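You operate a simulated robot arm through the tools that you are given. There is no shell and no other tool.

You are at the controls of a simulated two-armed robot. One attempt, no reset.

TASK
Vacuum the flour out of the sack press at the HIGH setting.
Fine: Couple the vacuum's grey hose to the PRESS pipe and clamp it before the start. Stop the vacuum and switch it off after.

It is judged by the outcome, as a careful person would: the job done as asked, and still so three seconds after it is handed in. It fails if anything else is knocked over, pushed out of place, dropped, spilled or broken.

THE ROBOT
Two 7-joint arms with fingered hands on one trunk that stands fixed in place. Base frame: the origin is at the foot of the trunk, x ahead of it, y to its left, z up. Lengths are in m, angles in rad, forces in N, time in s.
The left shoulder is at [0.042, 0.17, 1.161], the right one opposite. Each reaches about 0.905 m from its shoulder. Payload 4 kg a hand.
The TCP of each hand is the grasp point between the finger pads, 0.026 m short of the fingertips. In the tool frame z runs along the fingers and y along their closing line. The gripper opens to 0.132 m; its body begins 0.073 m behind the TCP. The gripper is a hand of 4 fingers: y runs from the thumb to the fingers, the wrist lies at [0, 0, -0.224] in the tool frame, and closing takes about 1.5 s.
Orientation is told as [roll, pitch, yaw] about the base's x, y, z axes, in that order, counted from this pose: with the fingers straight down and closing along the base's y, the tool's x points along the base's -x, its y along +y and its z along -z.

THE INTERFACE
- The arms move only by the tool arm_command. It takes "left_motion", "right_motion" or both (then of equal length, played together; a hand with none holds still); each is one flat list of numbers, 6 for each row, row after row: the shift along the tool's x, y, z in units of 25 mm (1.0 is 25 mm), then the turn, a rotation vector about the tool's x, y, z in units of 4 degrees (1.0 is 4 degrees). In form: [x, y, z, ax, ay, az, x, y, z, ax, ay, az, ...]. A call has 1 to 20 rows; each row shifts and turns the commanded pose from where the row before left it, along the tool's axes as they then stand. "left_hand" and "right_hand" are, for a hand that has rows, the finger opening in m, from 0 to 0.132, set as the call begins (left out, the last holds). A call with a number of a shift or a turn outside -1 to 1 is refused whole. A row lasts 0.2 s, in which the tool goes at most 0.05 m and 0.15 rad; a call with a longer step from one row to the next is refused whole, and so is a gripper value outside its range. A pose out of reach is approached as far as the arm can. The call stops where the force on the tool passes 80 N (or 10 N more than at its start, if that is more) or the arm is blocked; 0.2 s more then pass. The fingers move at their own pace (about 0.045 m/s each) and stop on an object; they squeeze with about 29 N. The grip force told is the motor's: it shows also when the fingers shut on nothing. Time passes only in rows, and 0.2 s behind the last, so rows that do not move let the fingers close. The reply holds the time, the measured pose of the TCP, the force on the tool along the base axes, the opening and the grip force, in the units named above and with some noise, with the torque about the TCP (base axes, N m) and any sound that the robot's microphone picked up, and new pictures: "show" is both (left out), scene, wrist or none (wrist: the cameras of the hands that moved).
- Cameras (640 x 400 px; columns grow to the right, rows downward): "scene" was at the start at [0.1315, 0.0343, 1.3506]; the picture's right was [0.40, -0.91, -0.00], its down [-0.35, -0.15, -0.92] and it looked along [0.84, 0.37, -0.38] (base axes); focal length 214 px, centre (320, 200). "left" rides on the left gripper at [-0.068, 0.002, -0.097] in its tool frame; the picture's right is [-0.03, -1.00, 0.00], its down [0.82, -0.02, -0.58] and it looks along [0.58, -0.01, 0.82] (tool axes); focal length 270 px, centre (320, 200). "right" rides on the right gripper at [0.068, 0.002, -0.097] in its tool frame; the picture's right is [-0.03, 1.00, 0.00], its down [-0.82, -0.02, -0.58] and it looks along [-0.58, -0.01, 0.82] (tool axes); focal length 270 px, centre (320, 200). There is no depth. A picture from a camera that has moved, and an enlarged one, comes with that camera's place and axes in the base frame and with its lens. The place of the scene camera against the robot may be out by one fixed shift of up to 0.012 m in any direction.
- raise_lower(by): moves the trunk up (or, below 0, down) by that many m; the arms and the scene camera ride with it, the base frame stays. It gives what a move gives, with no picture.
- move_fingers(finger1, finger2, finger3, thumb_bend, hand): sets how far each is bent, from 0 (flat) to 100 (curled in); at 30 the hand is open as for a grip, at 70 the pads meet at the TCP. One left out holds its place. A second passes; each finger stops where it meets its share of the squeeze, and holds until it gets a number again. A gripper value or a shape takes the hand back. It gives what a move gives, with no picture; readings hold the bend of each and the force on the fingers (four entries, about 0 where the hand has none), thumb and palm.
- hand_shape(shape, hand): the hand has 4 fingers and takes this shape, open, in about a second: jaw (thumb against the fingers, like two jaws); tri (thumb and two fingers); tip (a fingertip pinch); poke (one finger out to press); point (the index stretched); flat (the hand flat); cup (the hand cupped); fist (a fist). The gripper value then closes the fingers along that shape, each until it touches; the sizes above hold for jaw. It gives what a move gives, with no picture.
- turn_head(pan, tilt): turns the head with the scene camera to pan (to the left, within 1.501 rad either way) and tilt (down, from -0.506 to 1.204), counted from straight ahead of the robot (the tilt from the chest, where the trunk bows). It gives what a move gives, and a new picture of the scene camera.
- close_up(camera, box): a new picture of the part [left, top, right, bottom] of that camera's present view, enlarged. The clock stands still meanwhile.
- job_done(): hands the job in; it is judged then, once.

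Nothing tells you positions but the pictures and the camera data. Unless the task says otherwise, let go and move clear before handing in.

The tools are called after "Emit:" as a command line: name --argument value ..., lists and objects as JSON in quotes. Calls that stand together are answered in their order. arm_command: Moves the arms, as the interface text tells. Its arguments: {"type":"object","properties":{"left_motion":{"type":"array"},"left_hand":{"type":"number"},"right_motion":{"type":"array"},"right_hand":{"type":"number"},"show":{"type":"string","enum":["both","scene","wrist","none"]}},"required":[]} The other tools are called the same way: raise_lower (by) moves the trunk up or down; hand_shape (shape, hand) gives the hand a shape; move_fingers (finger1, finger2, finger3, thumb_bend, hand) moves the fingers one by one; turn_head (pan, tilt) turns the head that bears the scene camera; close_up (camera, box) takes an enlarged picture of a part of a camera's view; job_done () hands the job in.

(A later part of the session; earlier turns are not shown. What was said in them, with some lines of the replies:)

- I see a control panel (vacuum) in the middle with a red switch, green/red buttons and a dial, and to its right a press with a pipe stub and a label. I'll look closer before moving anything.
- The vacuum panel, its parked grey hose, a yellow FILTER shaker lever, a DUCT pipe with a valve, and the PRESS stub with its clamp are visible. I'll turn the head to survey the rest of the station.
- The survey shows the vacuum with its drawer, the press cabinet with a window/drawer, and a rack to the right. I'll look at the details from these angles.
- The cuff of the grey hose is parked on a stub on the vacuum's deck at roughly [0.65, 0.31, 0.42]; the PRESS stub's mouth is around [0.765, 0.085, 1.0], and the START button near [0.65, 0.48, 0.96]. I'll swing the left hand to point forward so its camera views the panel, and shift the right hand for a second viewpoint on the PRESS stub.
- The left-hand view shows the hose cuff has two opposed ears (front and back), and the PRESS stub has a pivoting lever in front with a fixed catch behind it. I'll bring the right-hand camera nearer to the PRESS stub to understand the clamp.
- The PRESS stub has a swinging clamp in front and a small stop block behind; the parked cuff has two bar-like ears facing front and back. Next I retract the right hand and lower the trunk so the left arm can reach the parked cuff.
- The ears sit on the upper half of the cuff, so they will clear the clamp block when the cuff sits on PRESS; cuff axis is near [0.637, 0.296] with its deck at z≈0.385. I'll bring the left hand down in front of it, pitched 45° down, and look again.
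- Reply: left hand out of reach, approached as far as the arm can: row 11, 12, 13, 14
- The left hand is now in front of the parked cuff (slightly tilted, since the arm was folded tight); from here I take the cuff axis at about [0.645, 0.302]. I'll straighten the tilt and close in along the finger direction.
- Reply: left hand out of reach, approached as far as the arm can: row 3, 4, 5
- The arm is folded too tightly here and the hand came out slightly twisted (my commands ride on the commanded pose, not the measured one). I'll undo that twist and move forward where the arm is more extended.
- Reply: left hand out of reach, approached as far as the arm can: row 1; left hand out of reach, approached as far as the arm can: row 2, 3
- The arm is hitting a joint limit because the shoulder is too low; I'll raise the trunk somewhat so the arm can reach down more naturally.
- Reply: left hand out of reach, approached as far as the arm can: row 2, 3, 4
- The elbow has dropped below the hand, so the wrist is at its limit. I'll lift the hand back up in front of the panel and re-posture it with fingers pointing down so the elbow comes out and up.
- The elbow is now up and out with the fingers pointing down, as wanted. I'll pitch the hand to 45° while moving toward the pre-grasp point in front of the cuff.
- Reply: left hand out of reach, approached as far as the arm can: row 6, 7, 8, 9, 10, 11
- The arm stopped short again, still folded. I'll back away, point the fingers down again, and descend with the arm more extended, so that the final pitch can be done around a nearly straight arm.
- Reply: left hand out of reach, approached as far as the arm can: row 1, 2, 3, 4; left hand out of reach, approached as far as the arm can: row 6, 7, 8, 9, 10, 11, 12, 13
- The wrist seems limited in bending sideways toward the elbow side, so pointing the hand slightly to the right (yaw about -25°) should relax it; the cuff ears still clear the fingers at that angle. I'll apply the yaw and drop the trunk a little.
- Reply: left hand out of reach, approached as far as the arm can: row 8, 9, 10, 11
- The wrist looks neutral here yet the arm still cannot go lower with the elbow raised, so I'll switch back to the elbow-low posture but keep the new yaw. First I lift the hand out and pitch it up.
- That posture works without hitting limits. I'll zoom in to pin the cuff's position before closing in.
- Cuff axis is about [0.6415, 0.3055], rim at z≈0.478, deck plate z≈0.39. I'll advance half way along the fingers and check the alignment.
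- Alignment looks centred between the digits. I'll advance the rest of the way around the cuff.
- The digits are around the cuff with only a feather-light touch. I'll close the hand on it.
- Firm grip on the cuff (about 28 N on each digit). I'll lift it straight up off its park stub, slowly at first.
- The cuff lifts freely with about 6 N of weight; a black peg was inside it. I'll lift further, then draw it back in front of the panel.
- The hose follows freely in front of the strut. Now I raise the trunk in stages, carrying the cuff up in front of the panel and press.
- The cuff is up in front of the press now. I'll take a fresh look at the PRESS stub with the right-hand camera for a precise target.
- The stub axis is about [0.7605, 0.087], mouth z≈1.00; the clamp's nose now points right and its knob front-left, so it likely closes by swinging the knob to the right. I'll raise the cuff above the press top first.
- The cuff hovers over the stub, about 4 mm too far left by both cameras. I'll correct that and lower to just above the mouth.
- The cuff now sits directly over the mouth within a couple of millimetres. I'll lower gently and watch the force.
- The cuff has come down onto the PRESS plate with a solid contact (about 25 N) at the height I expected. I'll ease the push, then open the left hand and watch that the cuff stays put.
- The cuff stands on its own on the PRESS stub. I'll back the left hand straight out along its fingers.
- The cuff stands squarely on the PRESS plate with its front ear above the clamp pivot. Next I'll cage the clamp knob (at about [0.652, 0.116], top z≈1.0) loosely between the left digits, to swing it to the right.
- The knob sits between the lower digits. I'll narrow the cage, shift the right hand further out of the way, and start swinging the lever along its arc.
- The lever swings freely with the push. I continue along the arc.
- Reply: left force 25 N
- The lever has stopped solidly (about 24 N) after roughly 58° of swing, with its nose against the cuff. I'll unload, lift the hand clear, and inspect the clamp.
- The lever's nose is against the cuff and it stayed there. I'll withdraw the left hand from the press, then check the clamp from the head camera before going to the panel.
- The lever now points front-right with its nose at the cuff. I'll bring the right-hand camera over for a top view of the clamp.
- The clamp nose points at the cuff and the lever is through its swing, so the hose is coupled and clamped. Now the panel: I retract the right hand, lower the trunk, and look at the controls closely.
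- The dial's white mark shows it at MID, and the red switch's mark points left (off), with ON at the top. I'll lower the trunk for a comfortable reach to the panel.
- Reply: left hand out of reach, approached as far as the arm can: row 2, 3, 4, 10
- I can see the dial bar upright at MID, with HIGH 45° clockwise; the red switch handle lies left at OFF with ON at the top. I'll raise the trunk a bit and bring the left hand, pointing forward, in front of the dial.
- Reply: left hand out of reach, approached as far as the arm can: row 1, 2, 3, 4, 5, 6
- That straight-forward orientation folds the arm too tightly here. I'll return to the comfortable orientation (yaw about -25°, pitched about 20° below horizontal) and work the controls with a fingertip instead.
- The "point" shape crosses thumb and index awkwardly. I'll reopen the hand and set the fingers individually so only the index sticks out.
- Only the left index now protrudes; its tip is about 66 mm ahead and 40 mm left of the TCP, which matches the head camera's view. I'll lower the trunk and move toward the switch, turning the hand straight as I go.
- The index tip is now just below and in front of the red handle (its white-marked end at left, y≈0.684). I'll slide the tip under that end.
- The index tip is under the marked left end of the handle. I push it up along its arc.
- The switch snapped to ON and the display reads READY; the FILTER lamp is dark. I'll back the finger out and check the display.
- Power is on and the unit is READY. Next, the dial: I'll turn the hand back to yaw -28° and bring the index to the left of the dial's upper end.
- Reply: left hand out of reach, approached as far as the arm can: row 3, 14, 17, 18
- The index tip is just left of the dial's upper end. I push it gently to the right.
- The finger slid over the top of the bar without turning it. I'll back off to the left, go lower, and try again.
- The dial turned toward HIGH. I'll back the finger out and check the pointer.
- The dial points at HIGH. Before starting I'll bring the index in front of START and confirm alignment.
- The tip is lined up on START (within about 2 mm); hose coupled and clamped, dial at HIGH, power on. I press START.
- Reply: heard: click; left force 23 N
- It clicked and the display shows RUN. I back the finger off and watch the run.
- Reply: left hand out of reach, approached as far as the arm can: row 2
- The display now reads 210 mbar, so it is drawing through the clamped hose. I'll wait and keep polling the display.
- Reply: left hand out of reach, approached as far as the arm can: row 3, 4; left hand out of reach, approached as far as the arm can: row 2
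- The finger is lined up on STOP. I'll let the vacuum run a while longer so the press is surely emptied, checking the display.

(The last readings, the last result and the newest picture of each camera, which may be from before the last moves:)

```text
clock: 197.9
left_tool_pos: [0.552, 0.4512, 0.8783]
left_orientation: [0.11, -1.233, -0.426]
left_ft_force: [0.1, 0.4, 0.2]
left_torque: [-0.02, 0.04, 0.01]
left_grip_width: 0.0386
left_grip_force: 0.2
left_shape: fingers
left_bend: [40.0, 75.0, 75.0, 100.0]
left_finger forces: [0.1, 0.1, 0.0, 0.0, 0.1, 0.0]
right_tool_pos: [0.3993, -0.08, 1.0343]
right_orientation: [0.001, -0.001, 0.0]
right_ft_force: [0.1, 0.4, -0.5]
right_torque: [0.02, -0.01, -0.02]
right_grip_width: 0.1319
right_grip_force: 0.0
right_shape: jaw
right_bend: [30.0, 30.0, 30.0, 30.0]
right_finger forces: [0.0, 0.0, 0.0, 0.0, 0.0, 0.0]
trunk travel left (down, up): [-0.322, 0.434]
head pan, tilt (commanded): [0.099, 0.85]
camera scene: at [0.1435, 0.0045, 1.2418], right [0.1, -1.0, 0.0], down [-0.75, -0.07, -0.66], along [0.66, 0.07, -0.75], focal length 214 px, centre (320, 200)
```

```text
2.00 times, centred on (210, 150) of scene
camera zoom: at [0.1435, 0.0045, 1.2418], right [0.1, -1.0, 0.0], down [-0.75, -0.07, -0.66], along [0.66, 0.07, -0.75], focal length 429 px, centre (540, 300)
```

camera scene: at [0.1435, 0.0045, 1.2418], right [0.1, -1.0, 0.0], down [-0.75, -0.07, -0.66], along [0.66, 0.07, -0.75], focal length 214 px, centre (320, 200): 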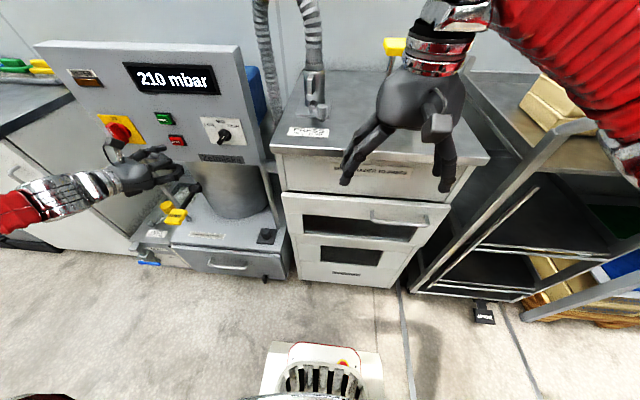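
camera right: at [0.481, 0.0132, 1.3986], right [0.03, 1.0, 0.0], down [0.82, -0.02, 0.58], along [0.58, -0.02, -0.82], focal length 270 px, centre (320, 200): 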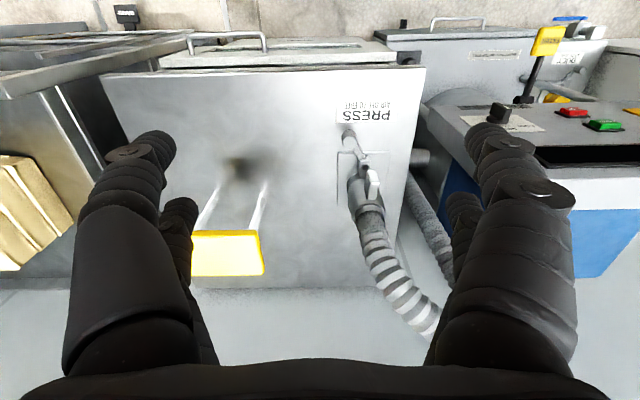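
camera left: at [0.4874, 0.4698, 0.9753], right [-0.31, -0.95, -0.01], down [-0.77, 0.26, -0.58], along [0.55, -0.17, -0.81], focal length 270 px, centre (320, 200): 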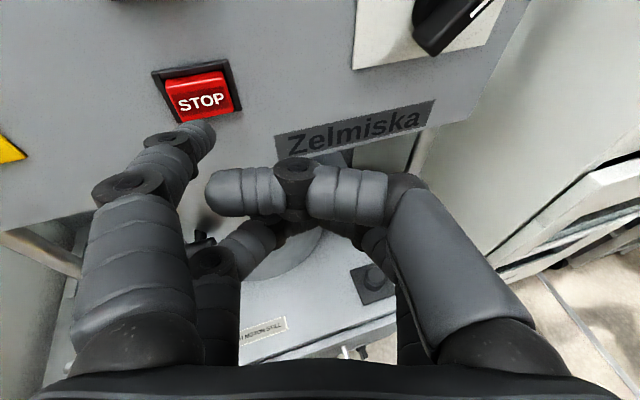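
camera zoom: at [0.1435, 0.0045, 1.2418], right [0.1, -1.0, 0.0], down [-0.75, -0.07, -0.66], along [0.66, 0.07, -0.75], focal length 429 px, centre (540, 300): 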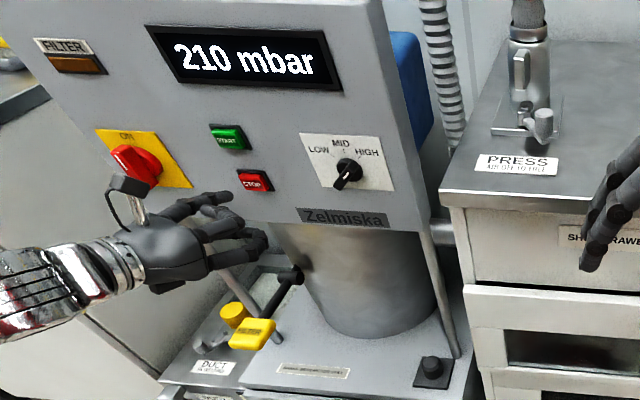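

A full minute at HIGH with a steady 210 mbar. I now press STOP.

Emit:
arm_command --left_motion '[-0.169, 0.17, 0.55, 0, 0, 0, -0.169, 0.17, 0.55, 0, 0, 0, -0.155, 0.155, 0.5, 0, 0, 0]' --show "scene"

Emit:
close_up --camera "scene" --box '[60, 50, 280, 200]'

```text
clock: 198.7
left_tool_pos: [0.5815, 0.4572, 0.8969]
left_orientation: [0.105, -1.231, -0.423]
left_ft_force: [-0.3, -0.7, 1.1]
left_torque: [-0.02, 0.01, 0.01]
left_grip_width: 0.0388
left_grip_force: 0.0
left_shape: fingers
left_bend: [40.0, 75.0, 75.0, 100.0]
left_finger forces: [0.1, 0.1, 0.0, 0.1, 0.1, 0.0]
left hand out of reach, approached as far as the arm can: row 1, 2, 3
right_tool_pos: [0.3999, -0.0797, 1.0322]
right_orientation: [-0.002, 0.002, 0.0]
right_ft_force: [-0.9, 0.5, 0.1]
right_torque: [-0.02, 0.04, -0.01]
right_grip_width: 0.1319
right_grip_force: 0.1
right_shape: jaw
right_bend: [30.0, 30.0, 30.0, 30.0]
right_finger forces: [0.1, 0.1, 0.1, 0.0, 0.1, 0.0]
trunk travel left (down, up): [-0.322, 0.434]
head pan, tilt (commanded): [0.099, 0.85]
camera scene: at [0.1437, 0.0045, 1.2418], right [0.1, -1.0, 0.0], down [-0.75, -0.07, -0.66], along [0.66, 0.07, -0.75], focal length 214 px, centre (320, 200)
```

scene: 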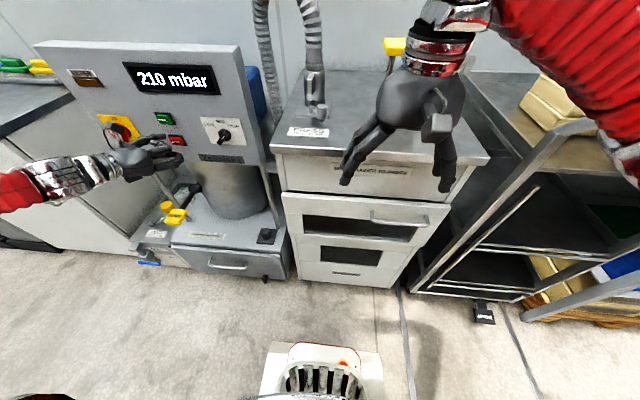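

```text
2.67 times, centred on (170, 125) of scene
camera zoom: at [0.1437, 0.0045, 1.2418], right [0.1, -1.0, 0.0], down [-0.75, -0.07, -0.66], along [0.66, 0.07, -0.75], focal length 572 px, centre (720, 400)
```

zoom: 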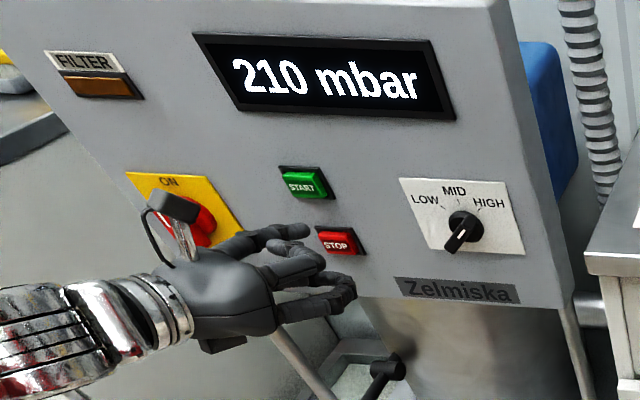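

The arm hit a limit and drifted upward instead of pressing, so nothing was touched. I'll back off, lower the trunk, and come at STOP again from below.

Emit:
arm_command --left_motion '[0.178, -0.19, -0.54, 0, 0, 0, 0.178, -0.19, -0.54, 0, 0, 0]' --show "none"

Emit:
raise_lower --by -0.08

Emit:
turn_head --pan 0.4 --tilt 0.45

```text
clock: 199.3
left_tool_pos: [0.5522, 0.4571, 0.8979]
left_orientation: [0.116, -1.237, -0.432]
left_ft_force: [-0.5, -0.7, 0.4]
left_torque: [-0.04, 0.0, 0.06]
left_grip_width: 0.0387
left_grip_force: 0.1
left_shape: fingers
left_bend: [40.0, 75.0, 75.0, 100.0]
left_finger forces: [0.0, 0.0, 0.0, 0.1, 0.0, 0.0]
right_tool_pos: [0.3992, -0.0797, 1.0331]
right_orientation: [-0.001, 0.0, 0.0]
right_ft_force: [-0.2, 0.0, 0.1]
right_torque: [0.0, -0.03, -0.01]
right_grip_width: 0.1319
right_grip_force: 0.0
right_shape: jaw
right_bend: [30.0, 30.0, 30.0, 30.0]
right_finger forces: [0.0, 0.0, 0.0, 0.0, 0.1, 0.0]
trunk travel left (down, up): [-0.322, 0.434]
head pan, tilt (commanded): [0.099, 0.85]
```

```text
clock: 200.5
left_tool_pos: [0.5514, 0.4578, 0.8177]
left_orientation: [0.111, -1.237, -0.427]
left_ft_force: [0.2, 0.2, 0.4]
left_torque: [-0.02, -0.01, -0.01]
left_grip_width: 0.0388
left_grip_force: 0.1
left_shape: fingers
left_bend: [40.0, 75.0, 75.0, 100.0]
left_finger forces: [0.0, 0.0, 0.1, 0.0, 0.0, 0.1]
right_tool_pos: [0.3979, -0.0806, 0.9546]
right_orientation: [0.0, -0.001, 0.0]
right_ft_force: [-0.2, 0.5, -0.6]
right_torque: [-0.02, -0.03, -0.02]
right_grip_width: 0.1317
right_grip_force: 0.1
right_shape: jaw
right_bend: [30.0, 30.0, 30.0, 30.0]
right_finger forces: [0.0, 0.0, 0.1, 0.0, 0.0, 0.0]
trunk travel left (down, up): [-0.242, 0.514]
head pan, tilt (commanded): [0.099, 0.85]
```

```text
clock: 201.4
left_tool_pos: [0.5515, 0.4574, 0.8182]
left_orientation: [0.11, -1.235, -0.427]
left_ft_force: [0.3, 0.1, 0.0]
left_torque: [0.02, 0.02, -0.04]
left_grip_width: 0.0386
left_grip_force: 0.1
left_shape: fingers
left_bend: [40.0, 75.0, 75.0, 100.0]
left_finger forces: [0.0, 0.0, 0.0, 0.1, 0.0, 0.0]
right_tool_pos: [0.3994, -0.0809, 0.9539]
right_orientation: [0.0, 0.001, 0.0]
right_ft_force: [1.2, 1.0, 0.6]
right_torque: [0.0, -0.01, -0.04]
right_grip_width: 0.132
right_grip_force: 0.0
right_shape: jaw
right_bend: [30.0, 30.0, 30.0, 30.0]
right_finger forces: [0.0, 0.0, 0.1, 0.0, 0.0, 0.1]
trunk travel left (down, up): [-0.242, 0.514]
head pan, tilt (commanded): [0.4, 0.45]
camera scene: at [0.1801, 0.0325, 1.1939], right [0.39, -0.92, 0.0], down [-0.4, -0.17, -0.9], along [0.83, 0.35, -0.44], focal length 214 px, centre (320, 200)
```

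scene: 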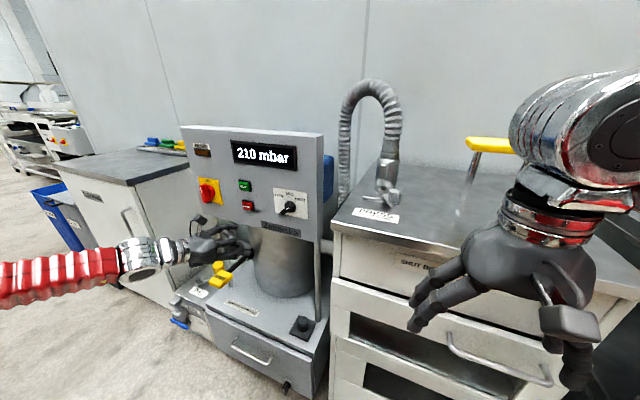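

Emit:
arm_command --left_motion '[-0.768, -0.053, -0.235, 0, 0, 0, -0.768, -0.053, -0.235, 0, 0, 0, -0.768, -0.053, -0.235, 0, 0, 0, 0, 0, 0, 0, 0, 0]' --show "wrist"

Emit:
close_up --camera "left" --box '[100, 40, 340, 200]'

```text
clock: 202.4
left_tool_pos: [0.5522, 0.4512, 0.8763]
left_orientation: [0.111, -1.237, -0.426]
left_ft_force: [0.6, -0.2, 0.4]
left_torque: [0.02, 0.0, -0.02]
left_grip_width: 0.0388
left_grip_force: 0.1
left_shape: fingers
left_bend: [40.0, 75.0, 75.0, 100.0]
left_finger forces: [0.1, 0.1, 0.1, 0.1, 0.0, 0.1]
right_tool_pos: [0.398, -0.0802, 0.9542]
right_orientation: [0.001, 0.001, 0.0]
right_ft_force: [0.9, 0.1, 0.8]
right_torque: [0.0, -0.03, 0.03]
right_grip_width: 0.1319
right_grip_force: 0.0
right_shape: jaw
right_bend: [30.0, 30.0, 30.0, 30.0]
right_finger forces: [0.0, 0.0, 0.0, 0.1, 0.0, 0.0]
trunk travel left (down, up): [-0.242, 0.514]
head pan, tilt (commanded): [0.4, 0.45]
camera left: at [0.4861, 0.4708, 0.9736], right [-0.31, -0.95, -0.01], down [-0.77, 0.26, -0.58], along [0.56, -0.17, -0.81], focal length 270 px, centre (320, 200)
```

left: 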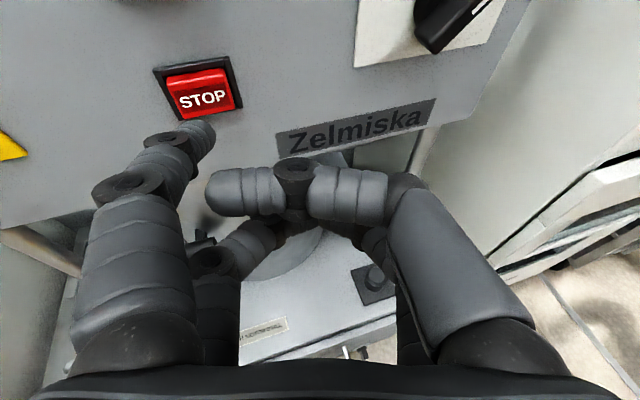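

```text
2.50 times, centred on (220, 120) of left
camera zoom: at [0.4861, 0.4708, 0.9736], right [-0.31, -0.95, -0.01], down [-0.77, 0.26, -0.58], along [0.56, -0.17, -0.81], focal length 676 px, centre (570, 400)
```

zoom: 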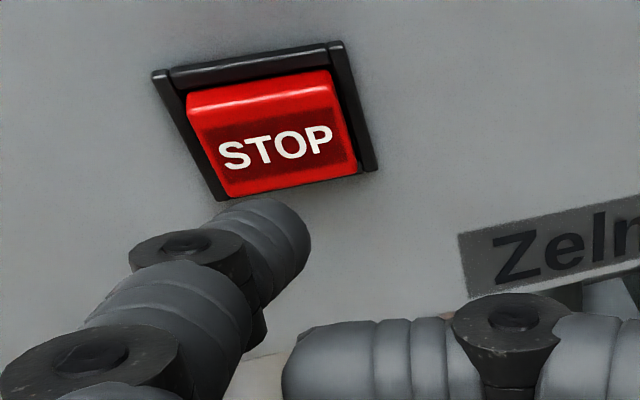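

Lined up on STOP again with no limits this time. I press it.

Emit:
arm_command --left_motion '[-0.169, 0.17, 0.55, 0, 0, 0, -0.169, 0.17, 0.55, 0, 0, 0, -0.155, 0.155, 0.5, 0, 0, 0]' --show "scene"

Emit:
close_up --camera "scene" --box '[170, 120, 330, 260]'

```text
clock: 203.2
left_tool_pos: [0.5948, 0.4497, 0.8755]
left_orientation: [0.11, -1.237, -0.424]
left_ft_force: [1.2, -0.2, 0.3]
left_torque: [0.0, 0.01, 0.0]
left_grip_width: 0.0387
left_grip_force: 0.0
left_shape: fingers
left_bend: [40.0, 75.0, 75.0, 100.0]
left_finger forces: [0.1, 0.0, 0.0, 0.1, 0.0, 0.0]
right_tool_pos: [0.399, -0.0809, 0.9537]
right_orientation: [0.0, 0.001, 0.0]
right_ft_force: [0.0, -0.6, -0.4]
right_torque: [0.01, -0.01, 0.0]
right_grip_width: 0.1321
right_grip_force: 0.1
right_shape: jaw
right_bend: [30.0, 30.0, 30.0, 30.0]
right_finger forces: [0.0, 0.1, 0.1, 0.0, 0.0, 0.1]
trunk travel left (down, up): [-0.242, 0.514]
head pan, tilt (commanded): [0.4, 0.45]
camera scene: at [0.1803, 0.0326, 1.1939], right [0.39, -0.92, 0.0], down [-0.4, -0.17, -0.9], along [0.83, 0.35, -0.44], focal length 214 px, centre (320, 200)
```

scene: 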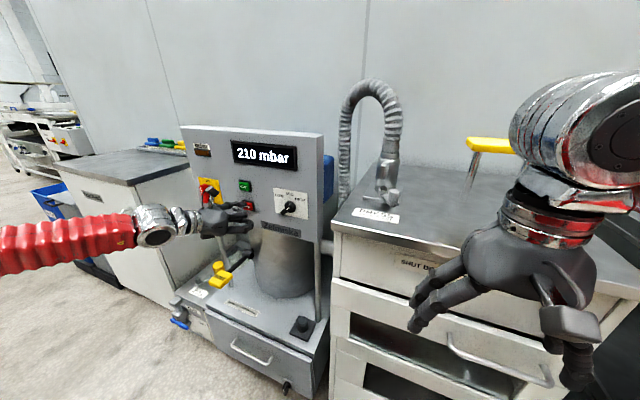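

```text
2.86 times, centred on (250, 190) of scene
camera zoom: at [0.1803, 0.0326, 1.1939], right [0.39, -0.92, 0.0], down [-0.4, -0.17, -0.9], along [0.83, 0.35, -0.44], focal length 613 px, centre (520, 229)
```

zoom: 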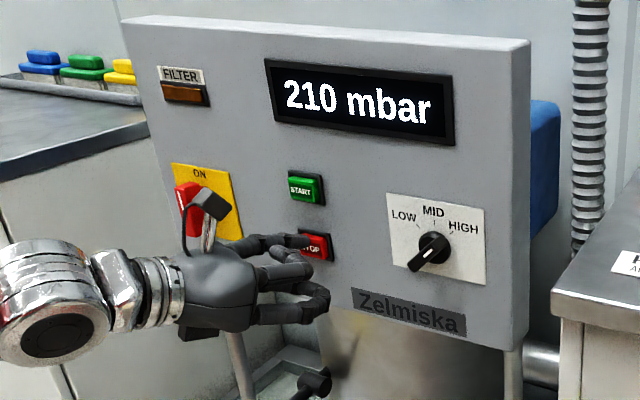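

Emit:
arm_command --left_motion '[-0.071, 0.076, 0.216, 0, 0, 0]' --show "none"

Emit:
close_up --camera "scene" --box '[170, 120, 330, 260]'

```text
clock: 203.6
left_tool_pos: [0.6012, 0.45, 0.8768]
left_orientation: [0.111, -1.238, -0.426]
left_ft_force: [-3.3, 0.2, 0.4]
left_torque: [0.08, -0.09, 0.22]
left_grip_width: 0.0389
left_grip_force: 2.0
left_shape: fingers
left_bend: [40.0, 75.0, 75.0, 100.0]
left_finger forces: [4.2, 0.1, 0.1, 0.0, 0.0, 0.0]
right_tool_pos: [0.3974, -0.081, 0.9539]
right_orientation: [0.001, 0.001, -0.001]
right_ft_force: [-0.5, -0.3, -0.7]
right_torque: [0.0, -0.02, 0.0]
right_grip_width: 0.132
right_grip_force: 0.1
right_shape: jaw
right_bend: [30.0, 30.0, 30.0, 30.0]
right_finger forces: [0.0, 0.0, 0.1, 0.0, 0.0, 0.0]
trunk travel left (down, up): [-0.242, 0.514]
head pan, tilt (commanded): [0.4, 0.45]
heard: click
```

```text
2.86 times, centred on (250, 190) of scene
camera zoom: at [0.1795, 0.0325, 1.1941], right [0.39, -0.92, 0.0], down [-0.4, -0.17, -0.9], along [0.83, 0.35, -0.44], focal length 613 px, centre (520, 229)
```

zoom: 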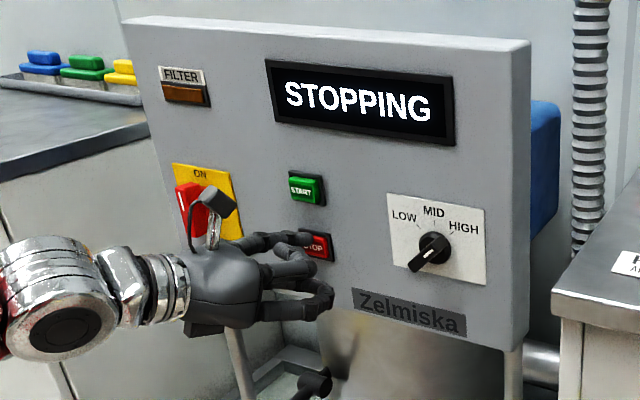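

It clicked and shows STOPPING. I back off and wait until the motor has fully stopped before switching off.

Emit:
arm_command --left_motion '[0.198, -0.21, -0.6, 0, 0, 0, 0.198, -0.21, -0.6, 0, 0, 0, 0.198, -0.21, -0.6, 0, 0, 0, 0, 0, 0, 0, 0, 0, 0, 0, 0, 0, 0, 0, 0, 0, 0, 0, 0, 0, 0, 0, 0, 0, 0, 0, 0, 0, 0, 0, 0, 0]' --show "scene"

Emit:
close_up --camera "scene" --box '[170, 120, 330, 260]'

```text
clock: 205.4
left_tool_pos: [0.5502, 0.4506, 0.8759]
left_orientation: [0.11, -1.236, -0.425]
left_ft_force: [0.1, -0.1, 0.3]
left_torque: [-0.02, -0.02, 0.0]
left_grip_width: 0.0388
left_grip_force: 0.2
left_shape: fingers
left_bend: [40.0, 75.0, 75.0, 100.0]
left_finger forces: [0.0, 0.0, 0.1, 0.1, 0.0, 0.0]
right_tool_pos: [0.4001, -0.081, 0.9539]
right_orientation: [0.0, 0.003, 0.0]
right_ft_force: [0.6, 0.3, -0.3]
right_torque: [0.0, 0.01, -0.03]
right_grip_width: 0.132
right_grip_force: 0.1
right_shape: jaw
right_bend: [30.0, 30.0, 30.0, 30.0]
right_finger forces: [0.0, 0.1, 0.0, 0.0, 0.0, 0.0]
trunk travel left (down, up): [-0.242, 0.514]
head pan, tilt (commanded): [0.4, 0.45]
camera scene: at [0.1801, 0.0325, 1.194], right [0.39, -0.92, 0.0], down [-0.4, -0.17, -0.9], along [0.83, 0.35, -0.44], focal length 214 px, centre (320, 200)
```

scene: 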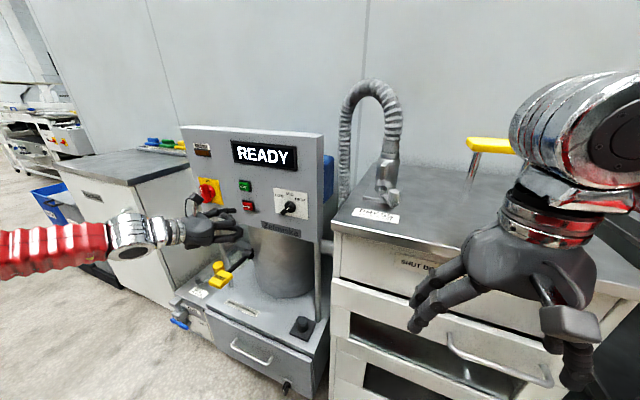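

```text
2.86 times, centred on (250, 190) of scene
camera zoom: at [0.1801, 0.0325, 1.194], right [0.39, -0.92, 0.0], down [-0.4, -0.17, -0.9], along [0.83, 0.35, -0.44], focal length 613 px, centre (520, 229)
```

zoom: 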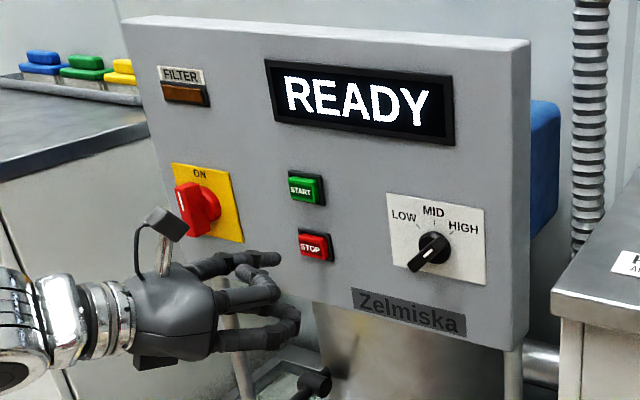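

The vacuum has stopped (READY). Now I'll bring the index to the right of the upright red handle to push it back to OFF.

Emit:
arm_command --left_motion '[-0.19, 0.638, -0.222, -0.9451, 0.0362, -0.3244, -0.203, 0.648, -0.183, -0.9451, 0.0362, -0.3244, -0.219, 0.653, -0.14, -0.9451, 0.0362, -0.3244, -0.233, 0.656, -0.098, -0.9451, 0.0362, -0.3244, -0.247, 0.655, -0.053, -0.9451, 0.0362, -0.3244, -0.262, 0.652, -0.012, -0.9451, 0.0362, -0.3244, -0.277, 0.643, 0.03, -0.236, 0.009, -0.081, 0, 0, 0, 0, 0, 0]' --show "wrist"

Emit:
close_up --camera "scene" --box '[170, 140, 280, 240]'

Emit:
close_up --camera "left" --box '[80, 20, 340, 200]'

```text
clock: 207.2
left_tool_pos: [0.5606, 0.5633, 0.9229]
left_orientation: [0.112, -1.238, 0.009]
left_ft_force: [0.5, 0.6, 0.2]
left_torque: [0.0, 0.0, -0.02]
left_grip_width: 0.0388
left_grip_force: 0.0
left_shape: fingers
left_bend: [40.0, 75.0, 75.0, 100.0]
left_finger forces: [0.1, 0.0, 0.0, 0.1, 0.0, 0.0]
right_tool_pos: [0.3994, -0.0804, 0.9544]
right_orientation: [0.0, 0.002, -0.001]
right_ft_force: [0.3, 0.5, 0.0]
right_torque: [-0.01, 0.0, 0.01]
right_grip_width: 0.1316
right_grip_force: 0.1
right_shape: jaw
right_bend: [30.0, 30.0, 30.0, 30.0]
right_finger forces: [0.0, 0.1, 0.0, 0.1, 0.1, 0.0]
trunk travel left (down, up): [-0.242, 0.514]
head pan, tilt (commanded): [0.4, 0.45]
camera left: at [0.4925, 0.5533, 1.0208], right [0.12, -0.99, -0.01], down [-0.81, -0.09, -0.58], along [0.58, 0.08, -0.81], focal length 270 px, centre (320, 200)
```

left: 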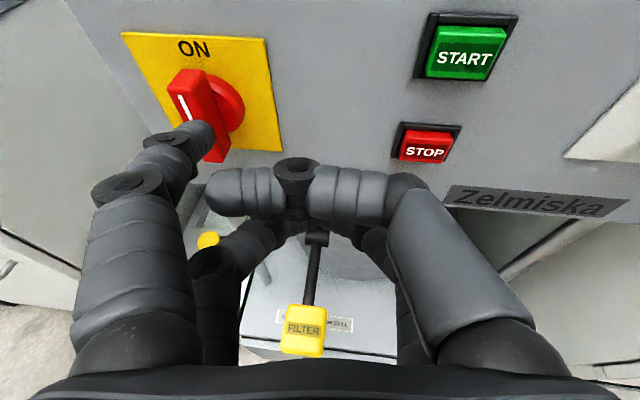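

```text
4.00 times, centred on (225, 190) of scene
camera zoom: at [0.1801, 0.0326, 1.194], right [0.39, -0.92, 0.0], down [-0.4, -0.17, -0.9], along [0.83, 0.35, -0.44], focal length 858 px, centre (700, 240)
```

zoom: 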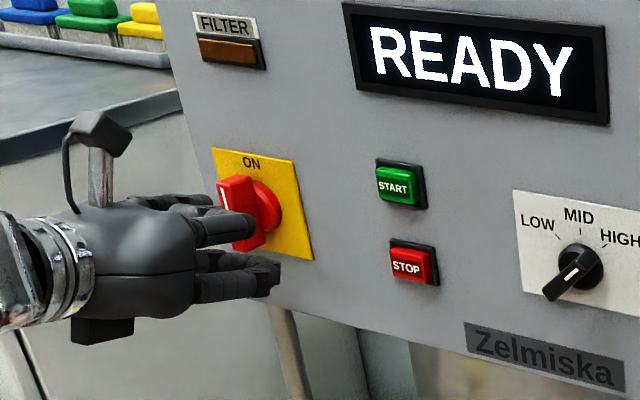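

```text
2.22 times, centred on (210, 110) of left
camera zoom: at [0.4925, 0.5533, 1.0208], right [0.12, -0.99, -0.01], down [-0.81, -0.09, -0.58], along [0.58, 0.08, -0.81], focal length 601 px, centre (564, 400)
```

zoom: 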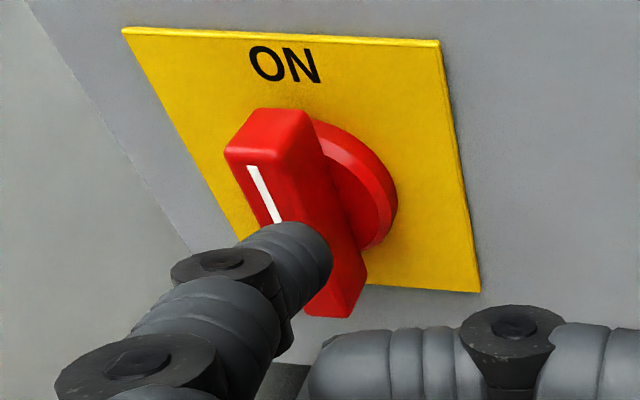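

Emit:
arm_command --left_motion '[-0.16, -0.1, 0.827, 0, 0, 0, -0.16, -0.1, 0.827, 0, 0, 0, 0, 0, 0, 0, 0, 0]' --show "wrist"

Emit:
close_up --camera "left" --box '[80, 20, 340, 200]'

```text
clock: 208.0
left_tool_pos: [0.6032, 0.5632, 0.9176]
left_orientation: [0.114, -1.237, 0.01]
left_ft_force: [0.2, -0.7, 0.0]
left_torque: [-0.01, -0.01, -0.03]
left_grip_width: 0.0387
left_grip_force: 0.1
left_shape: fingers
left_bend: [40.0, 75.0, 75.0, 100.0]
left_finger forces: [0.0, 0.0, 0.0, 0.0, 0.1, 0.1]
right_tool_pos: [0.3997, -0.0817, 0.9545]
right_orientation: [0.0, -0.001, 0.0]
right_ft_force: [0.6, 0.7, -0.4]
right_torque: [-0.02, 0.01, 0.0]
right_grip_width: 0.132
right_grip_force: 0.1
right_shape: jaw
right_bend: [30.0, 30.0, 30.0, 30.0]
right_finger forces: [0.0, 0.0, 0.0, 0.0, 0.0, 0.0]
trunk travel left (down, up): [-0.242, 0.514]
head pan, tilt (commanded): [0.4, 0.45]
camera left: at [0.5348, 0.5531, 1.0147], right [0.12, -0.99, -0.01], down [-0.81, -0.09, -0.58], along [0.58, 0.08, -0.81], focal length 270 px, centre (320, 200)
```

left: 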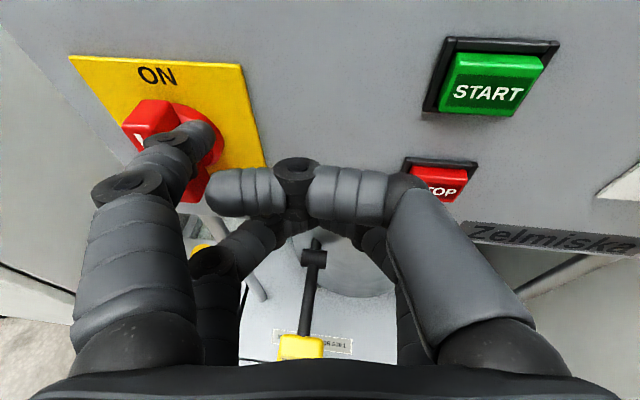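

```text
2.22 times, centred on (210, 110) of left
camera zoom: at [0.5348, 0.5531, 1.0147], right [0.12, -0.99, -0.01], down [-0.81, -0.09, -0.58], along [0.58, 0.08, -0.81], focal length 601 px, centre (564, 400)
```

zoom: 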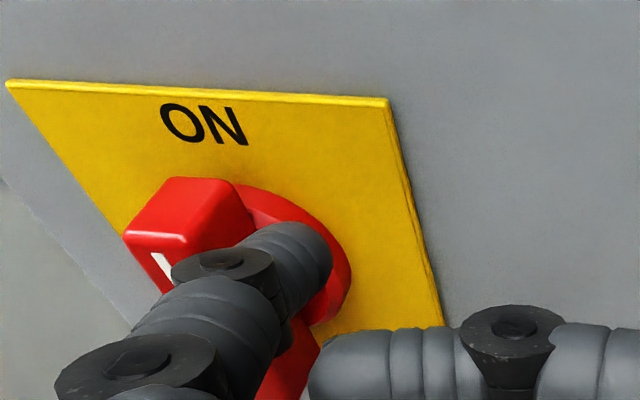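

Emit:
arm_command --left_motion '[-0.115, 0.521, 0.024, 0, 0, 0, -0.115, 0.521, 0.024, 0, 0, 0]' --show "wrist"

Emit:
close_up --camera "scene" --box '[170, 130, 300, 240]'

```text
clock: 208.6
left_tool_pos: [0.6025, 0.5884, 0.9244]
left_orientation: [0.11, -1.238, 0.008]
left_ft_force: [-2.0, -4.7, -0.9]
left_torque: [0.03, -0.01, 0.04]
left_grip_width: 0.0369
left_grip_force: 1.8
left_shape: fingers
left_bend: [44.0, 75.0, 75.0, 100.0]
left_finger forces: [4.4, 0.1, 0.0, 0.1, 0.0, 0.2]
right_tool_pos: [0.398, -0.0813, 0.9533]
right_orientation: [-0.001, 0.0, 0.0]
right_ft_force: [0.2, -0.5, -1.3]
right_torque: [0.01, -0.03, 0.01]
right_grip_width: 0.1317
right_grip_force: 0.0
right_shape: jaw
right_bend: [30.0, 30.0, 30.0, 30.0]
right_finger forces: [0.0, 0.0, 0.1, 0.0, 0.0, 0.1]
trunk travel left (down, up): [-0.242, 0.514]
head pan, tilt (commanded): [0.4, 0.45]
camera left: at [0.5343, 0.5781, 1.0208], right [0.12, -0.99, -0.01], down [-0.81, -0.09, -0.58], along [0.58, 0.08, -0.81], focal length 270 px, centre (320, 200)
```

left: 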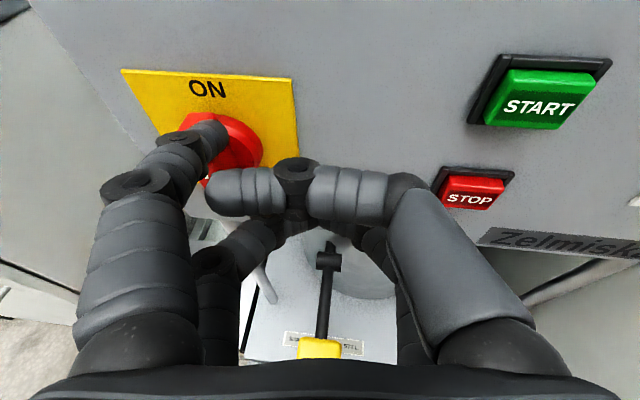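

```text
3.64 times, centred on (235, 185) of scene
camera zoom: at [0.1798, 0.0322, 1.194], right [0.39, -0.92, 0.0], down [-0.4, -0.17, -0.9], along [0.83, 0.35, -0.44], focal length 780 px, centre (629, 254)
```

zoom: 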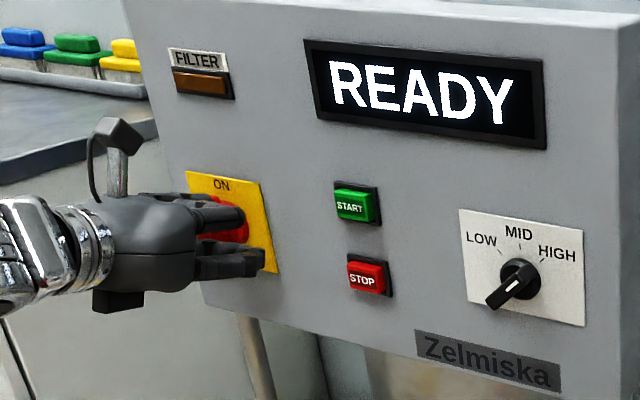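

Emit:
arm_command --left_motion '[0, 0.52, 0.06, 0, 0, 0]' --show "wrist"

Emit:
close_up --camera "scene" --box '[170, 130, 300, 240]'

```text
clock: 209.0
left_tool_pos: [0.6033, 0.6013, 0.9243]
left_orientation: [0.111, -1.238, 0.009]
left_ft_force: [-0.2, -1.1, 0.4]
left_torque: [0.04, 0.0, -0.03]
left_grip_width: 0.0373
left_grip_force: 1.1
left_shape: fingers
left_bend: [43.0, 75.0, 75.0, 100.0]
left_finger forces: [1.5, 0.1, 0.0, 0.0, 0.1, 0.1]
right_tool_pos: [0.3999, -0.0806, 0.9538]
right_orientation: [0.0, 0.0, -0.001]
right_ft_force: [0.7, -0.2, -0.7]
right_torque: [0.0, -0.02, -0.01]
right_grip_width: 0.132
right_grip_force: 0.0
right_shape: jaw
right_bend: [30.0, 30.0, 30.0, 30.0]
right_finger forces: [0.0, 0.1, 0.0, 0.0, 0.0, 0.0]
trunk travel left (down, up): [-0.242, 0.514]
head pan, tilt (commanded): [0.4, 0.45]
camera left: at [0.5345, 0.5918, 1.0206], right [0.12, -0.99, -0.01], down [-0.81, -0.09, -0.58], along [0.58, 0.08, -0.81], focal length 270 px, centre (320, 200)
```

left: 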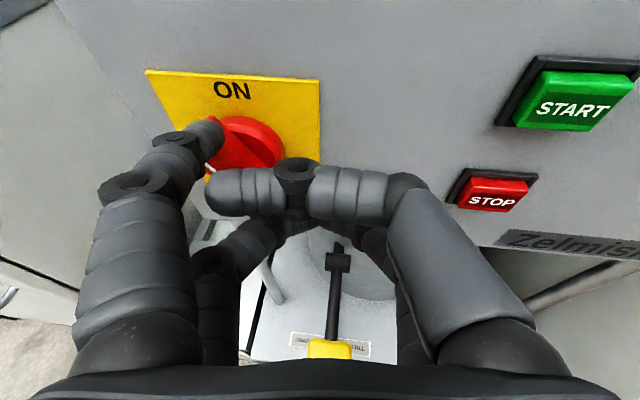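

```text
3.64 times, centred on (235, 185) of scene
camera zoom: at [0.1803, 0.0326, 1.1939], right [0.39, -0.92, 0.0], down [-0.4, -0.17, -0.9], along [0.83, 0.35, -0.44], focal length 780 px, centre (629, 254)
```

zoom: 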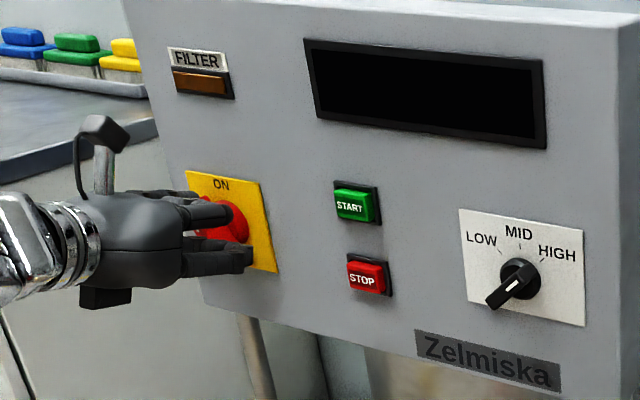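

The display is dark, so power is off. I'll press the handle gently down to its stop to be sure it sits at OFF.

Emit:
arm_command --left_motion '[0.453, 0.141, 0.175, 0, 0, 0]' --show "wrist"

Emit:
close_up --camera "left" --box '[80, 40, 340, 220]'

```text
clock: 209.4
left_tool_pos: [0.6029, 0.6056, 0.9117]
left_orientation: [0.111, -1.236, 0.012]
left_ft_force: [-0.6, 0.5, 0.3]
left_torque: [-0.03, 0.01, -0.01]
left_grip_width: 0.0387
left_grip_force: 0.1
left_shape: fingers
left_bend: [40.0, 75.0, 75.0, 100.0]
left_finger forces: [0.0, 0.0, 0.1, 0.1, 0.1, 0.0]
right_tool_pos: [0.4002, -0.0803, 0.9537]
right_orientation: [0.0, 0.002, -0.001]
right_ft_force: [0.3, -0.7, 0.2]
right_torque: [0.0, 0.0, 0.03]
right_grip_width: 0.1317
right_grip_force: 0.0
right_shape: jaw
right_bend: [30.0, 30.0, 30.0, 30.0]
right_finger forces: [0.0, 0.0, 0.0, 0.1, 0.0, 0.0]
trunk travel left (down, up): [-0.242, 0.514]
head pan, tilt (commanded): [0.4, 0.45]
camera left: at [0.535, 0.5967, 1.008], right [0.12, -0.99, -0.01], down [-0.81, -0.09, -0.58], along [0.58, 0.08, -0.81], focal length 270 px, centre (320, 200)
```

left: 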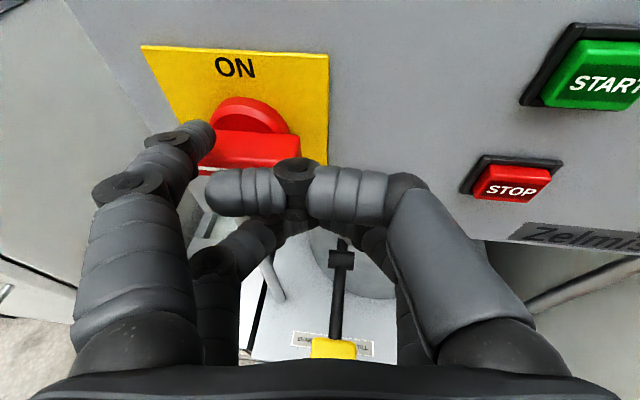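

```text
2.22 times, centred on (210, 130) of left
camera zoom: at [0.535, 0.5967, 1.008], right [0.12, -0.99, -0.01], down [-0.81, -0.09, -0.58], along [0.58, 0.08, -0.81], focal length 601 px, centre (564, 356)
```

zoom: 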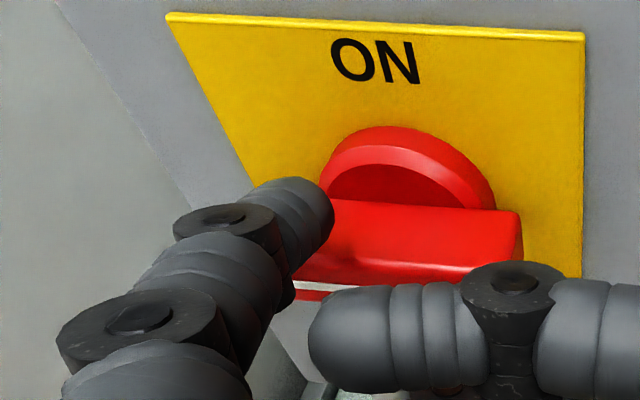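

The handle lies at OFF. I'll withdraw the hand straight back and clear of the machine.

Emit:
arm_command --left_motion '[0.135, 0.097, -0.793, 0, 0, 0, 0.135, 0.097, -0.793, 0, 0, 0, 0.135, 0.097, -0.793, 0, 0, 0, 0.135, 0.097, -0.793, 0, 0, 0]' --show "both"

Emit:
close_up --camera "scene" --box '[160, 110, 420, 260]'

Emit:
close_up --camera "scene" --box '[330, 120, 430, 230]'

```text
clock: 210.4
left_tool_pos: [0.5232, 0.6055, 0.9265]
left_orientation: [0.111, -1.237, 0.01]
left_ft_force: [-0.1, 0.2, -0.2]
left_torque: [-0.02, -0.02, 0.0]
left_grip_width: 0.0387
left_grip_force: 0.1
left_shape: fingers
left_bend: [40.0, 75.0, 75.0, 100.0]
left_finger forces: [0.0, 0.1, 0.0, 0.1, 0.0, 0.1]
right_tool_pos: [0.3993, -0.0807, 0.9531]
right_orientation: [0.0, 0.001, 0.0]
right_ft_force: [0.1, -0.2, -0.4]
right_torque: [0.02, -0.01, 0.0]
right_grip_width: 0.1319
right_grip_force: 0.0
right_shape: jaw
right_bend: [30.0, 30.0, 30.0, 30.0]
right_finger forces: [0.1, 0.0, 0.0, 0.0, 0.0, 0.0]
trunk travel left (down, up): [-0.242, 0.514]
head pan, tilt (commanded): [0.4, 0.45]
camera scene: at [0.1797, 0.0325, 1.1941], right [0.39, -0.92, 0.0], down [-0.4, -0.17, -0.9], along [0.83, 0.35, -0.44], focal length 214 px, centre (320, 200)
camera left: at [0.4545, 0.5956, 1.0229], right [0.12, -0.99, -0.01], down [-0.81, -0.09, -0.58], along [0.58, 0.08, -0.81], focal length 270 px, centre (320, 200)
```

scene: 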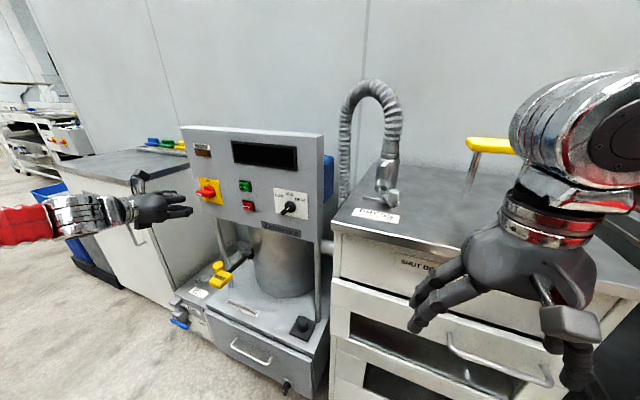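
left: 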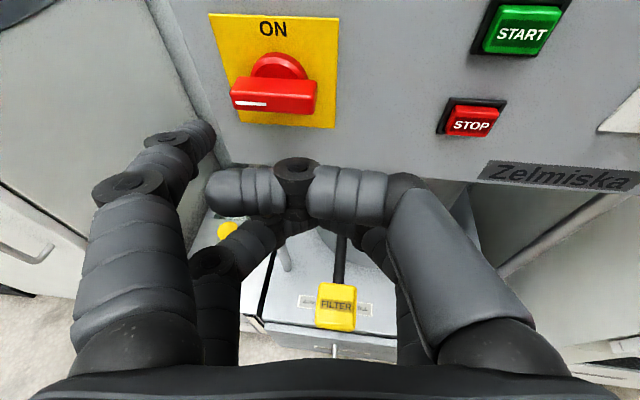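

```text
2.46 times, centred on (290, 185) of scene
camera zoom: at [0.1797, 0.0325, 1.1941], right [0.39, -0.92, 0.0], down [-0.4, -0.17, -0.9], along [0.83, 0.35, -0.44], focal length 528 px, centre (394, 237)
```

zoom: 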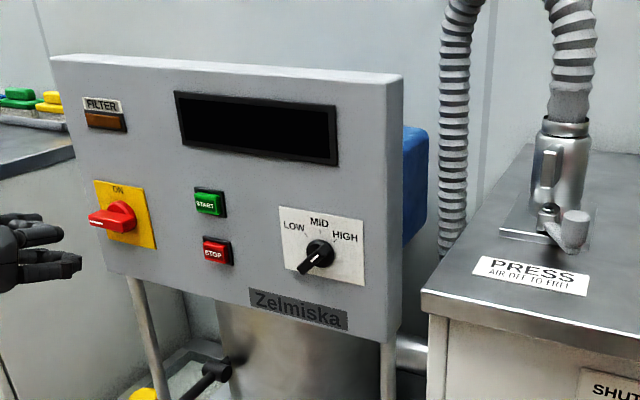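

```text
3.64 times, centred on (380, 175) of scene
camera zoom: at [0.1797, 0.0325, 1.1941], right [0.39, -0.92, 0.0], down [-0.4, -0.17, -0.9], along [0.83, 0.35, -0.44], focal length 780 px, centre (102, 291)
```

zoom: 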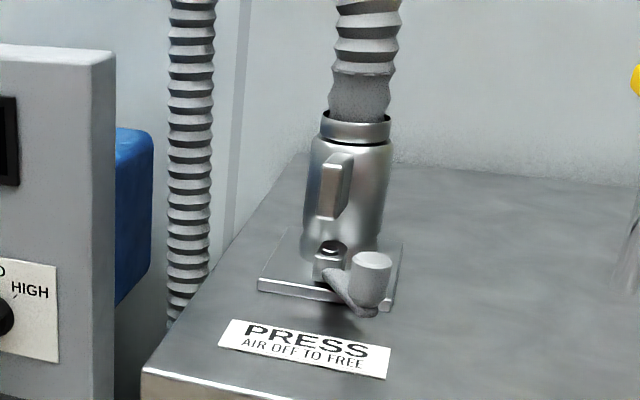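

The switch is at OFF, the display dark, the hose still coupled and clamped on PRESS, and nothing else has been disturbed. I'll pull the left hand a little further clear before handing in.

Emit:
arm_command --left_motion '[0.1, 0.1, -0.8, 0, 0, 0, 0.1, 0.1, -0.8, 0, 0, 0, 0, 0, 0, 0, 0, 0, 0, 0, 0, 0, 0, 0]' --show "scene"

```text
clock: 211.4
left_tool_pos: [0.4844, 0.6058, 0.9348]
left_orientation: [0.109, -1.236, 0.008]
left_ft_force: [0.0, 0.1, 0.9]
left_torque: [0.0, 0.0, -0.02]
left_grip_width: 0.0389
left_grip_force: 0.1
left_shape: fingers
left_bend: [40.0, 75.0, 75.0, 100.0]
left_finger forces: [0.1, 0.1, 0.0, 0.0, 0.0, 0.0]
right_tool_pos: [0.3986, -0.0803, 0.9535]
right_orientation: [0.0, -0.001, 0.0]
right_ft_force: [-0.2, 0.4, 0.9]
right_torque: [-0.02, -0.01, -0.04]
right_grip_width: 0.132
right_grip_force: 0.1
right_shape: jaw
right_bend: [30.0, 30.0, 30.0, 30.0]
right_finger forces: [0.0, 0.1, 0.1, 0.0, 0.0, 0.0]
trunk travel left (down, up): [-0.242, 0.514]
head pan, tilt (commanded): [0.4, 0.45]
camera scene: at [0.18, 0.0326, 1.194], right [0.39, -0.92, 0.0], down [-0.4, -0.17, -0.9], along [0.83, 0.35, -0.44], focal length 214 px, centre (320, 200)
```

scene: 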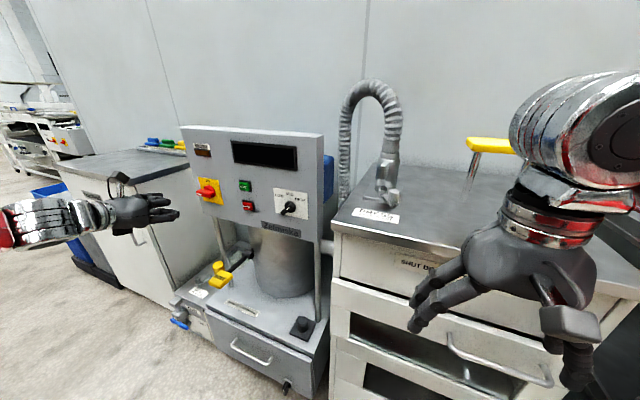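

Both hands are clear. The hose is coupled and clamped on PRESS, the vacuum ran for a minute at HIGH, was stopped, and is switched off, so I hand the job in.

Emit:
job_done

```text
The job is handed in.
```

The vacuum ran on the sack press for about a minute at HIGH, and I then stopped it and switched it off. I could not confirm by sight that the flour is gone. The press windows stayed dark, so the only evidence is the display, which held steady at 210 mbar for the whole run.

- **Hose:** I lifted the grey hose off its park peg, seated it on the PRESS pipe and swung the clamp lever to a firm stop before starting. It is still coupled and clamped.
- **Run:** I switched the power on, turned the dial from MID to HIGH and pressed START. The FILTER lamp stayed dark throughout.
- **Shutdown:** I pressed STOP and waited for the display to return to READY. I then turned the red switch back to OFF, and the display is now dark.

One push at STOP fell short because the arm was at its reach limit, and I saw no sign that it touched anything. I saw nothing else knocked or moved, and both hands are clear.
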